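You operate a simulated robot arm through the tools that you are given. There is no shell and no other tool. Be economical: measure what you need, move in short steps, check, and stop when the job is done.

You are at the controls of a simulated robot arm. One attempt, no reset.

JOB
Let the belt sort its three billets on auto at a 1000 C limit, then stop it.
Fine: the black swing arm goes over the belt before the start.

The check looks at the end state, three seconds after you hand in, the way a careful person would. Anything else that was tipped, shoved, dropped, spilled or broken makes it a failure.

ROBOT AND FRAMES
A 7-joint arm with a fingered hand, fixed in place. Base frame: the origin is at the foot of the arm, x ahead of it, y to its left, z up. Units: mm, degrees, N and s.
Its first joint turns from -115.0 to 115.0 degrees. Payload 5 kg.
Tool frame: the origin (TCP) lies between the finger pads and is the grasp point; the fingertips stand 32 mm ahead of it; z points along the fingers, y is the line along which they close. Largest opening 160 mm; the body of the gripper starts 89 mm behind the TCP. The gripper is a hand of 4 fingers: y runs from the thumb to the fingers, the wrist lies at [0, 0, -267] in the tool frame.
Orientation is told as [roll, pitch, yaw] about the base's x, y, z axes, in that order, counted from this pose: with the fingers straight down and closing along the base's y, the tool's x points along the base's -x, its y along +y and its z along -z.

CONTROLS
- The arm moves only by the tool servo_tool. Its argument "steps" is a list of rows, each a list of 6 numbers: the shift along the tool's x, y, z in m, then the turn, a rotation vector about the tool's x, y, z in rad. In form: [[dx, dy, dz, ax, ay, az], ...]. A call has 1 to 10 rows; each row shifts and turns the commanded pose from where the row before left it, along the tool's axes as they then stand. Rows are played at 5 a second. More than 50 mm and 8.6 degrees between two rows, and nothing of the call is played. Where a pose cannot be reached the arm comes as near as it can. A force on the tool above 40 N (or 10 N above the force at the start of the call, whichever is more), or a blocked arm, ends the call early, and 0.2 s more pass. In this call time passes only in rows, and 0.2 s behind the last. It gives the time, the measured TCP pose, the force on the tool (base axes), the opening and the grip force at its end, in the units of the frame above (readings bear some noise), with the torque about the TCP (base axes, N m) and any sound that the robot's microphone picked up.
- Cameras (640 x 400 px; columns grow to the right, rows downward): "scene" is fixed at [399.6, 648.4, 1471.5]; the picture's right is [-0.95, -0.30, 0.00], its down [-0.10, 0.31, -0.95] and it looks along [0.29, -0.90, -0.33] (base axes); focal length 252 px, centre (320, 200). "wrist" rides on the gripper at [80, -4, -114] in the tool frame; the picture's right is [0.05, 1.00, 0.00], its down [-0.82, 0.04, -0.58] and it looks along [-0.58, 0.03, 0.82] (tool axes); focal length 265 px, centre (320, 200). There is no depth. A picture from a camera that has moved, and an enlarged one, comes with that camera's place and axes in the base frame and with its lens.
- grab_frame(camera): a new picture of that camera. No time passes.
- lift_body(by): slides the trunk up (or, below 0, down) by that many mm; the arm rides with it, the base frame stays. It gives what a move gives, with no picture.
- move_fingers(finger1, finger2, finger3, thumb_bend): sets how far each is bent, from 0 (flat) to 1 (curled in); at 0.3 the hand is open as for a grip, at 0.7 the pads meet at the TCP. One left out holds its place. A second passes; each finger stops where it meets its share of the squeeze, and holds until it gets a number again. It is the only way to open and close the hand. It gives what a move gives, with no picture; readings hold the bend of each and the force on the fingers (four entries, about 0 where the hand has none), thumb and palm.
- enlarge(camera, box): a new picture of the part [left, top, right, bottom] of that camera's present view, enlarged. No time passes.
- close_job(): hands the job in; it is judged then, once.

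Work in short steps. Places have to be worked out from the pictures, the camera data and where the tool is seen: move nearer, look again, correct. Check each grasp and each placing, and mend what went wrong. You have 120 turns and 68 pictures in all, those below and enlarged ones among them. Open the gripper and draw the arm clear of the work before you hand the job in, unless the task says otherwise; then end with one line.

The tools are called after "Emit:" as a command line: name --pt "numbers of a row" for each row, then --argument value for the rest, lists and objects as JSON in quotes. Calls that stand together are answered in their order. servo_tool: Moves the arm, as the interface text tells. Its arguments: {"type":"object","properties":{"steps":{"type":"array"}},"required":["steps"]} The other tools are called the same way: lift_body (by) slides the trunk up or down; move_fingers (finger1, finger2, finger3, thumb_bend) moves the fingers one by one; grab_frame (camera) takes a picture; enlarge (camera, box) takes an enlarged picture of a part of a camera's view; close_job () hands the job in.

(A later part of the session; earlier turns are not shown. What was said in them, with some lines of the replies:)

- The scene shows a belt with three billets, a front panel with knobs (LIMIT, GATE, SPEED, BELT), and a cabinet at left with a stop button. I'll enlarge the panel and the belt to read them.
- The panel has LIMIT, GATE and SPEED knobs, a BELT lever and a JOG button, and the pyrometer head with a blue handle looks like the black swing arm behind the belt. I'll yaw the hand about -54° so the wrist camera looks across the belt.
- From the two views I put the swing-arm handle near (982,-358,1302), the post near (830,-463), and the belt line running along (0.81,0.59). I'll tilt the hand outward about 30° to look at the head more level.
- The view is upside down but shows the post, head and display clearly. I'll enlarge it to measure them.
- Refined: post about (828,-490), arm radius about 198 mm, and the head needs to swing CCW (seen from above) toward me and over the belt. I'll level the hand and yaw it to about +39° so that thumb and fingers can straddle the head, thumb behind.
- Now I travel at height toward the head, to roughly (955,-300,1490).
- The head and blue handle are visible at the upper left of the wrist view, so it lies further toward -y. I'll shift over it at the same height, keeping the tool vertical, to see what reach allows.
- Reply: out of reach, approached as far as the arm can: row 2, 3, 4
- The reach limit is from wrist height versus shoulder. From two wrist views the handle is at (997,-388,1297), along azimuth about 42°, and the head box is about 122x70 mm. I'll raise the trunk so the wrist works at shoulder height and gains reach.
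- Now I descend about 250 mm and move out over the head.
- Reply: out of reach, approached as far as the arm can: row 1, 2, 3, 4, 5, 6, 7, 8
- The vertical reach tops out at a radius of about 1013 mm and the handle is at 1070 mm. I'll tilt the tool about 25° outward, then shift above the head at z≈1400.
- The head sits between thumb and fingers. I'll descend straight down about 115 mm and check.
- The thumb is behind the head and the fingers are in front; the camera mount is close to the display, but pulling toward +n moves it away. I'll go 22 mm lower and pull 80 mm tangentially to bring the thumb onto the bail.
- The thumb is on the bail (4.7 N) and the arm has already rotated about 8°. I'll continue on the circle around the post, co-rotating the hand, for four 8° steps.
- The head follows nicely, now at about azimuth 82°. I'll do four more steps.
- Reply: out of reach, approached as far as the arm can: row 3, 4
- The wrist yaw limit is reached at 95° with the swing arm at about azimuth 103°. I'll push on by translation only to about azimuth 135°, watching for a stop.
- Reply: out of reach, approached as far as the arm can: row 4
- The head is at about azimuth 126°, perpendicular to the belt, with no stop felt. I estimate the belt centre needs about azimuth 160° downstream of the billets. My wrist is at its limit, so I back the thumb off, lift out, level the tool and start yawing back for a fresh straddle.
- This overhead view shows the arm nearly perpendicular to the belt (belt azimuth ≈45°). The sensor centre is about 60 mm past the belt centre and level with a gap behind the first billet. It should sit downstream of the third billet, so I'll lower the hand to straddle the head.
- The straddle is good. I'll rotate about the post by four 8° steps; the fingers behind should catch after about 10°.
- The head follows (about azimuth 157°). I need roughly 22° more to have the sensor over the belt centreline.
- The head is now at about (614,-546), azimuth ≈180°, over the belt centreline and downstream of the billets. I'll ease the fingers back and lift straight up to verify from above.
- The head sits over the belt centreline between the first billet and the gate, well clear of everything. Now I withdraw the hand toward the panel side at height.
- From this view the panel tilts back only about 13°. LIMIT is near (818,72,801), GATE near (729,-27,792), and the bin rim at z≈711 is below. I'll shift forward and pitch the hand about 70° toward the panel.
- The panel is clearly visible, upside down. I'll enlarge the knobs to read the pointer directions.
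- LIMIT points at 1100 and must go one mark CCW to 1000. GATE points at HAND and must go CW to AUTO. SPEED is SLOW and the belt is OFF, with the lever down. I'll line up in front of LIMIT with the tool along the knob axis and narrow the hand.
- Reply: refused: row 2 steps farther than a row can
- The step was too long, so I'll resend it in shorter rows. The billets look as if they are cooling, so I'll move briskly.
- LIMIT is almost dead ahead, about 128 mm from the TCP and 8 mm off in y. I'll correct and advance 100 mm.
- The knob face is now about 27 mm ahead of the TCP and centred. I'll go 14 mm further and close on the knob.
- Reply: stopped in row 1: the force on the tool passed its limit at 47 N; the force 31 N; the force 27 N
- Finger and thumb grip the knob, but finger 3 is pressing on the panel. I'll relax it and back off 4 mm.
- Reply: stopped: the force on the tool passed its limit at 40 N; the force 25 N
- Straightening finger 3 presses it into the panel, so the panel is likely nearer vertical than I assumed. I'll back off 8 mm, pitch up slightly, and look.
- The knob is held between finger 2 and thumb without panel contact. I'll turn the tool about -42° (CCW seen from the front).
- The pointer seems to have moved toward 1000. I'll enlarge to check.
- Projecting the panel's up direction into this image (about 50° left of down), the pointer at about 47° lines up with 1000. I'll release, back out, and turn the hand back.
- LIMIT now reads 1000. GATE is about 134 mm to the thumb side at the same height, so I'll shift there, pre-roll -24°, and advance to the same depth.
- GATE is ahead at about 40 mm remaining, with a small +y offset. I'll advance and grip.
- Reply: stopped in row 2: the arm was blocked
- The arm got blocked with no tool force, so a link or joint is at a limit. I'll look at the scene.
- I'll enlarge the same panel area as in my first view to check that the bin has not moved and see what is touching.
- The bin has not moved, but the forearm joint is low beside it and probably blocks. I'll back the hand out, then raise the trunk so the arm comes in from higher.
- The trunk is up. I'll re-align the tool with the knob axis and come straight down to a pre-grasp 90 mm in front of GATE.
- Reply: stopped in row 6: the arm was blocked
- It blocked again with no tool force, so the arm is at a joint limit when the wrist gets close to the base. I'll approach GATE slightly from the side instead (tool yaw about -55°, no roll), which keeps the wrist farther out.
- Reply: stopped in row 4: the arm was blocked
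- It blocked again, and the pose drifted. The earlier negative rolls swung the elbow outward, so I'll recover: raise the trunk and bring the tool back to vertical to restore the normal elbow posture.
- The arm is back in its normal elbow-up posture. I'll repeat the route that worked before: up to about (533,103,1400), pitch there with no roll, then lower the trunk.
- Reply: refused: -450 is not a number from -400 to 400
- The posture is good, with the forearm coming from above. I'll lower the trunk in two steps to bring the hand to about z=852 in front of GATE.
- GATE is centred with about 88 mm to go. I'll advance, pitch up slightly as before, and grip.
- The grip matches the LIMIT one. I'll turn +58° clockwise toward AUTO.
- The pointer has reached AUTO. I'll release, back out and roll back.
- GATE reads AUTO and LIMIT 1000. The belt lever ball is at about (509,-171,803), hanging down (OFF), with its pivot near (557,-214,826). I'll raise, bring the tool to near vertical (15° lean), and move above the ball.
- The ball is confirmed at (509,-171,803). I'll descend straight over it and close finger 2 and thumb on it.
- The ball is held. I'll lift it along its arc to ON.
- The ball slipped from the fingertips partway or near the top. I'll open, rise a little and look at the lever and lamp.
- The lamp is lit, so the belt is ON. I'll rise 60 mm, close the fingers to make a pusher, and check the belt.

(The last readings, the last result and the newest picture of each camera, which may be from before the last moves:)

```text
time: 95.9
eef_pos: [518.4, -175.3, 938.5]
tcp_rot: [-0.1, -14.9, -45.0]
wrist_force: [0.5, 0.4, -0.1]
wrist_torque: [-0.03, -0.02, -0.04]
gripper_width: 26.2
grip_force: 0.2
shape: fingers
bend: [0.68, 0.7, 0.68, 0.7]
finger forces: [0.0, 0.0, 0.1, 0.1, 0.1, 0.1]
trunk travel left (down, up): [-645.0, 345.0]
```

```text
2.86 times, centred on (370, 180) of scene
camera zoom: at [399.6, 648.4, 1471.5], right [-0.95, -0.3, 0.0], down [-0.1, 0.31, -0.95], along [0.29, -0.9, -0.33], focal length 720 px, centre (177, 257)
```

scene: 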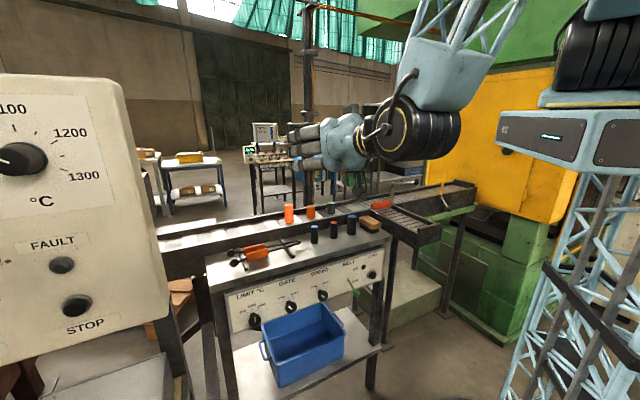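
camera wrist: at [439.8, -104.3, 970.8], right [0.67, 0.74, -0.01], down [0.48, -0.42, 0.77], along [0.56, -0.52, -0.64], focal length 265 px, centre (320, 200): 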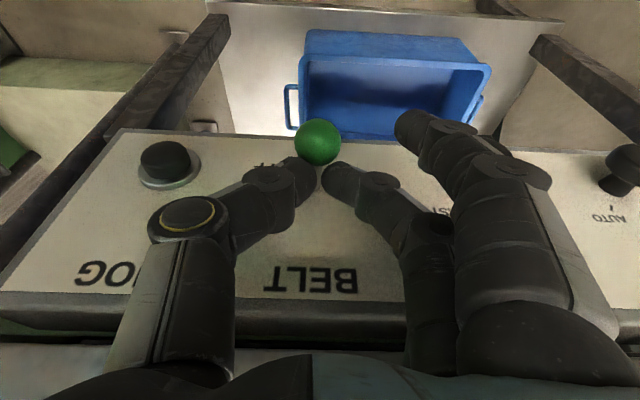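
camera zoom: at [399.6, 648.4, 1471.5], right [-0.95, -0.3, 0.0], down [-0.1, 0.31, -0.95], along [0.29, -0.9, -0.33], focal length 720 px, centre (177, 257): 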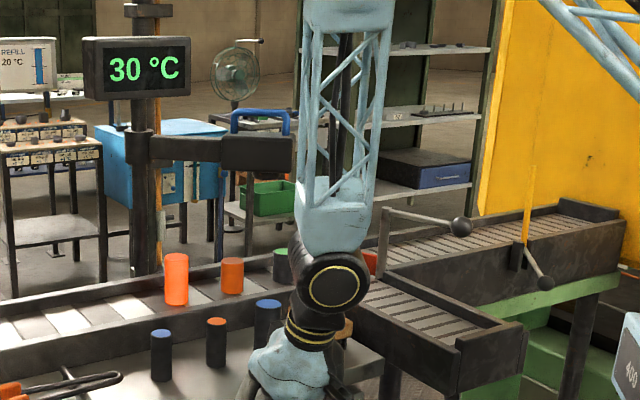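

The belt is moving at about 38 mm/s, and the first billet is about to reach the sensor. I'll wait briefly and look at the display again.

Emit:
servo_tool --pt "0 0 0 0 0 0"

Emit:
enlarge --camera "scene" --box '[260, 110, 480, 250]'

```text
time: 96.3
eef_pos: [518.9, -175.0, 938.6]
tcp_rot: [0.0, -14.9, -45.1]
wrist_force: [0.6, -0.5, 0.3]
wrist_torque: [0.01, 0.01, 0.02]
gripper_width: 26.7
grip_force: 0.1
shape: fingers
bend: [0.68, 0.7, 0.68, 0.7]
finger forces: [0.0, 0.0, 0.0, 0.1, 0.1, 0.0]
trunk travel left (down, up): [-645.0, 345.0]
```

```text
2.86 times, centred on (370, 180) of scene
camera zoom: at [399.6, 648.4, 1471.5], right [-0.95, -0.3, 0.0], down [-0.1, 0.31, -0.95], along [0.29, -0.9, -0.33], focal length 720 px, centre (177, 257)
```

zoom: 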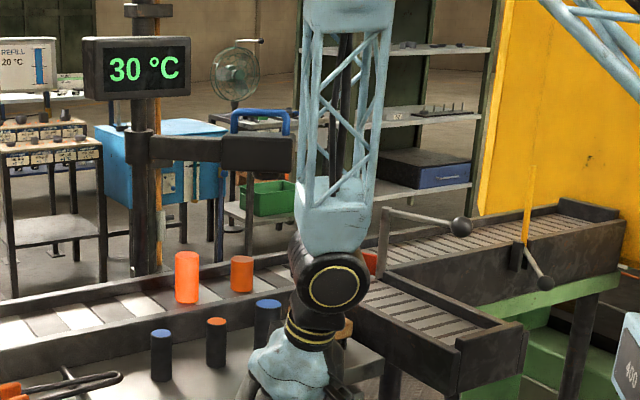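

The second billet should reach the sensor in about 1 s. I'll wait and read the display then.

Emit:
servo_tool --pt "0 0 0 0 0 0" --pt "0 0 0 0 0 0" --pt "0 0 0 0 0 0" --pt "0 0 0 0 0 0"

Emit:
enlarge --camera "scene" --box '[260, 110, 480, 250]'

```text
time: 97.3
eef_pos: [518.2, -174.8, 938.0]
tcp_rot: [0.0, -14.9, -45.0]
wrist_force: [-0.2, 0.5, -0.3]
wrist_torque: [0.03, -0.01, 0.01]
gripper_width: 26.1
grip_force: 0.1
shape: fingers
bend: [0.68, 0.7, 0.68, 0.7]
finger forces: [0.0, 0.0, 0.0, 0.0, 0.0, 0.0]
trunk travel left (down, up): [-645.0, 345.0]
```

```text
2.86 times, centred on (370, 180) of scene
camera zoom: at [399.6, 648.4, 1471.5], right [-0.95, -0.3, 0.0], down [-0.1, 0.31, -0.95], along [0.29, -0.9, -0.33], focal length 720 px, centre (177, 257)
```

zoom: 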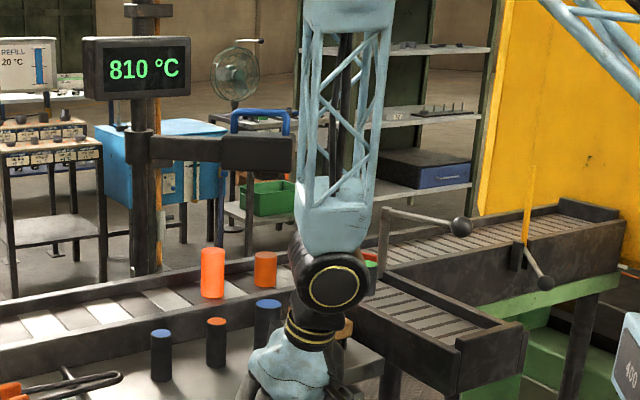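

The display reads 810 °C as the second billet passes, so the sensor works. I'll wait about 6.6 s for the last billet to pass the sensor and gate.

Emit:
servo_tool --pt "0 0 0 0 0 0" --pt "0 0 0 0 0 0" --pt "0 0 0 0 0 0" --pt "0 0 0 0 0 0" --pt "0 0 0 0 0 0" --pt "0 0 0 0 0 0" --pt "0 0 0 0 0 0" --pt "0 0 0 0 0 0" --pt "0 0 0 0 0 0" --pt "0 0 0 0 0 0"

Emit:
servo_tool --pt "0 0 0 0 0 0" --pt "0 0 0 0 0 0" --pt "0 0 0 0 0 0" --pt "0 0 0 0 0 0" --pt "0 0 0 0 0 0" --pt "0 0 0 0 0 0" --pt "0 0 0 0 0 0" --pt "0 0 0 0 0 0" --pt "0 0 0 0 0 0" --pt "0 0 0 0 0 0"

Emit:
servo_tool --pt "0 0 0 0 0 0" --pt "0 0 0 0 0 0" --pt "0 0 0 0 0 0" --pt "0 0 0 0 0 0" --pt "0 0 0 0 0 0" --pt "0 0 0 0 0 0" --pt "0 0 0 0 0 0" --pt "0 0 0 0 0 0" --pt "0 0 0 0 0 0" --pt "0 0 0 0 0 0"

Emit:
enlarge --camera "scene" --box '[260, 110, 480, 250]'

```text
time: 99.5
eef_pos: [518.1, -174.8, 939.1]
tcp_rot: [0.0, -14.9, -44.9]
wrist_force: [-0.8, 0.5, -1.0]
wrist_torque: [-0.02, 0.0, 0.01]
gripper_width: 26.2
grip_force: 0.1
shape: fingers
bend: [0.68, 0.7, 0.68, 0.7]
finger forces: [0.0, 0.1, 0.1, 0.0, 0.0, 0.0]
trunk travel left (down, up): [-645.0, 345.0]
```

```text
time: 101.7
eef_pos: [519.0, -175.2, 938.6]
tcp_rot: [0.0, -14.9, -45.0]
wrist_force: [-0.9, 0.1, -0.1]
wrist_torque: [0.02, 0.02, -0.03]
gripper_width: 26.5
grip_force: 0.2
shape: fingers
bend: [0.68, 0.7, 0.68, 0.7]
finger forces: [0.1, 0.1, 0.0, 0.0, 0.1, 0.0]
trunk travel left (down, up): [-645.0, 345.0]
```

```text
time: 103.9
eef_pos: [518.0, -175.1, 939.2]
tcp_rot: [0.1, -15.0, -45.0]
wrist_force: [-0.1, -0.4, -0.2]
wrist_torque: [-0.01, 0.01, 0.0]
gripper_width: 26.4
grip_force: 0.1
shape: fingers
bend: [0.68, 0.7, 0.68, 0.7]
finger forces: [0.1, 0.1, 0.0, 0.0, 0.0, 0.0]
trunk travel left (down, up): [-645.0, 345.0]
```

```text
2.86 times, centred on (370, 180) of scene
camera zoom: at [399.6, 648.4, 1471.5], right [-0.95, -0.3, 0.0], down [-0.1, 0.31, -0.95], along [0.29, -0.9, -0.33], focal length 720 px, centre (177, 257)
```

zoom: 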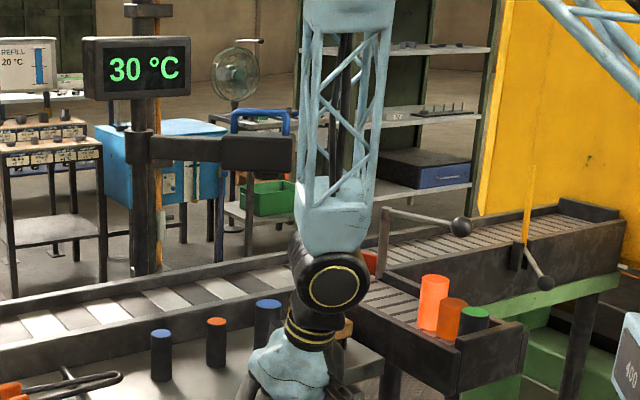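

All three billets were diverted into the side lane and the belt beyond the sensor is clear, so the sort is done. I'll push the lever ball down from above to OFF.

Emit:
servo_tool --pt "0.0155 -0.003 -0.004 0 0 0" --pt "0.0081 0 0.0306 0 0 0" --pt "0.0081 0 0.0306 0 0 0" --pt "0.0081 0 0.0306 0 0 0"

```text
time: 104.9
eef_pos: [506.1, -169.0, 845.7]
tcp_rot: [0.0, -14.9, -45.0]
wrist_force: [-0.2, 0.3, 0.1]
wrist_torque: [-0.01, -0.04, 0.03]
gripper_width: 26.2
grip_force: 0.1
shape: fingers
bend: [0.68, 0.7, 0.68, 0.7]
finger forces: [0.0, 0.0, 0.0, 0.0, 0.0, 0.0]
trunk travel left (down, up): [-645.0, 345.0]
```

There is no residual force, so the lever has probably snapped over. I'll check the lever and lamp.

Emit:
grab_frame --camera "wrist"

```text
2 pictures are left
camera wrist: at [427.8, -95.9, 934.0], right [0.67, 0.74, -0.01], down [0.48, -0.42, 0.77], along [0.56, -0.52, -0.64], focal length 265 px, centre (320, 200)
```

wrist: 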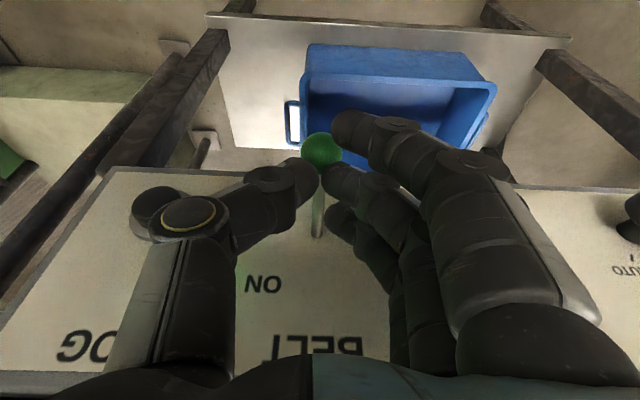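

The ball's ray matches the OFF position (z≈803). I'll lift straight up clear of it.

Emit:
servo_tool --pt "-0.0051 0 -0.0193 0 0 0" --pt "-0.0103 0 -0.0386 0 0 0" --pt "-0.0103 0 -0.0386 0 0 0" --pt "0.04 0 0 0 0 0"

Emit:
move_fingers --finger1 0.3 --finger2 0.3 --finger3 0.3 --thumb_bend 0.3

Emit:
grab_frame --camera "wrist"

```text
time: 105.9
eef_pos: [477.7, -137.7, 933.6]
tcp_rot: [-0.1, -15.0, -45.0]
wrist_force: [-0.5, 0.1, 0.6]
wrist_torque: [-0.02, -0.02, 0.0]
gripper_width: 26.4
grip_force: 0.0
shape: fingers
bend: [0.68, 0.7, 0.68, 0.7]
finger forces: [0.0, 0.0, 0.1, 0.0, 0.0, 0.1]
trunk travel left (down, up): [-645.0, 345.0]
```

```text
time: 106.9
eef_pos: [478.4, -140.3, 934.7]
tcp_rot: [0.0, -14.9, -44.9]
wrist_force: [0.4, 0.4, 0.4]
wrist_torque: [0.0, -0.02, 0.04]
gripper_width: 170.2
grip_force: 0.1
shape: fingers
bend: [0.3, 0.3, 0.3, 0.3]
finger forces: [0.0, 0.0, 0.0, 0.1, 0.0, 0.0]
trunk travel left (down, up): [-645.0, 345.0]
```

```text
1 pictures are left
camera wrist: at [399.5, -67.1, 1023.7], right [0.67, 0.74, -0.01], down [0.48, -0.42, 0.77], along [0.56, -0.52, -0.64], focal length 265 px, centre (320, 200)
```

wrist: 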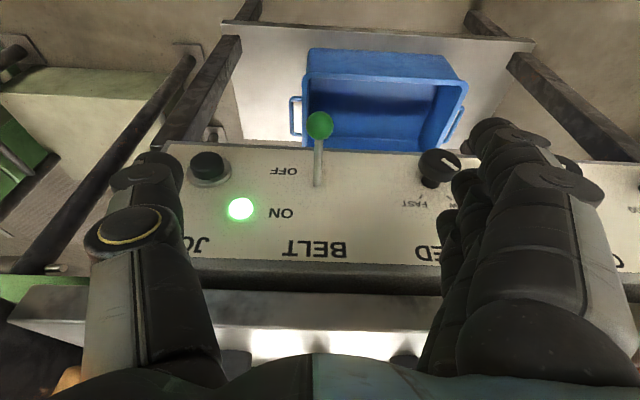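

The lamp is still lit: the ball is nearly down (z≈808) but not fully at OFF. I'll close the fingers again and push it about 20 mm lower than before.

Emit:
move_fingers --finger1 0.68 --finger2 0.7 --finger3 0.68 --thumb_bend 0.7

Emit:
servo_tool --pt "-0.0408 0 0.011 0 0 0" --pt "0.0096 0 0.0361 0 0 0" --pt "0.0096 0 0.0361 0 0 0" --pt "0.0051 0 0.0193 0 0 0" --pt "0.0026 0 0.0097 0 0 0"

```text
time: 107.9
eef_pos: [478.9, -139.9, 934.6]
tcp_rot: [0.0, -15.0, -45.0]
wrist_force: [0.9, 0.3, -0.4]
wrist_torque: [-0.02, -0.02, 0.01]
gripper_width: 26.2
grip_force: 0.1
shape: fingers
bend: [0.68, 0.7, 0.68, 0.7]
finger forces: [0.0, 0.1, 0.0, 0.0, 0.1, 0.0]
trunk travel left (down, up): [-645.0, 345.0]
```

```text
time: 109.1
eef_pos: [507.7, -171.0, 833.8]
tcp_rot: [0.2, -15.3, -45.1]
wrist_force: [-6.5, 6.7, 36.9]
wrist_torque: [0.12, -0.05, 0.0]
gripper_width: 25.3
grip_force: 20.3
shape: fingers
bend: [0.68, 0.7, 0.68, 0.72]
finger forces: [0.0, 16.2, 0.1, 0.1, 23.1, 0.1]
trunk travel left (down, up): [-645.0, 345.0]
stopped in row 5: the force on the tool passed its limit at 44 N (the readings are from after the stop); the commanded pose is now the measured one
```

This time it pressed against a firm stop (44 N, 12 mm lower). I'll lift clear and check the lamp with the last picture.

Emit:
servo_tool --pt "-0.0051 0 -0.0193 0 0 0" --pt "-0.0103 0 -0.0386 0 0 0" --pt "-0.0103 0 -0.0386 0 0 0" --pt "0.04 0 -0.01 0 0 0"

Emit:
move_fingers --finger1 0.3 --finger2 0.3 --finger3 0.3 --thumb_bend 0.3

Emit:
grab_frame --camera "wrist"

```text
time: 110.1
eef_pos: [480.4, -141.5, 930.0]
tcp_rot: [0.1, -15.1, -45.1]
wrist_force: [0.3, 0.6, 0.0]
wrist_torque: [0.0, 0.01, 0.01]
gripper_width: 25.8
grip_force: 0.0
shape: fingers
bend: [0.68, 0.7, 0.68, 0.7]
finger forces: [0.1, 0.1, 0.0, 0.1, 0.0, 0.0]
trunk travel left (down, up): [-645.0, 345.0]
```

```text
time: 111.1
eef_pos: [481.0, -143.7, 929.1]
tcp_rot: [0.1, -15.2, -45.1]
wrist_force: [0.6, 0.0, 0.8]
wrist_torque: [0.0, 0.01, -0.03]
gripper_width: 170.1
grip_force: 0.0
shape: fingers
bend: [0.3, 0.3, 0.3, 0.3]
finger forces: [0.1, 0.0, 0.0, 0.0, 0.0, 0.0]
trunk travel left (down, up): [-645.0, 345.0]
```

```text
0 pictures are left
camera wrist: at [401.4, -70.3, 1017.6], right [0.67, 0.74, -0.01], down [0.48, -0.42, 0.77], along [0.57, -0.52, -0.64], focal length 265 px, centre (320, 200)
```

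wrist: 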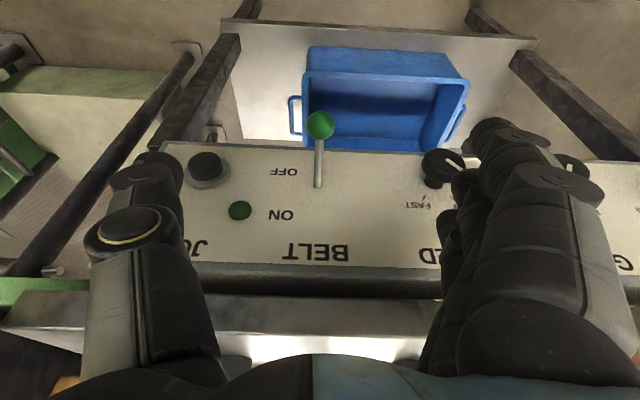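

The lamp is dark, so the belt is stopped. I'll raise the arm clear of the work and hand in.

Emit:
lift_body --by 250

```text
time: 113.7
eef_pos: [480.9, -142.6, 1179.6]
tcp_rot: [0.1, -15.1, -45.1]
wrist_force: [-0.2, 0.3, -0.6]
wrist_torque: [0.01, 0.01, 0.0]
gripper_width: 170.1
grip_force: 0.0
shape: fingers
bend: [0.3, 0.3, 0.3, 0.3]
finger forces: [0.0, 0.0, 0.0, 0.1, 0.0, 0.0]
trunk travel left (down, up): [-895.0, 95.0]
```

The arm is up and clear with the hand open, so I'm handing in.

Emit:
close_job

```text
The job is handed in.
```

The belt ran on auto at a 1000 °C limit with the swing arm over it, and it is now stopped with its lamp out; all three billets went into the side lane, probably because they cooled during setup (they looked duller by 41 s, and the belt started at about 93 s; I saw only one reading, 810 °C for the second billet).
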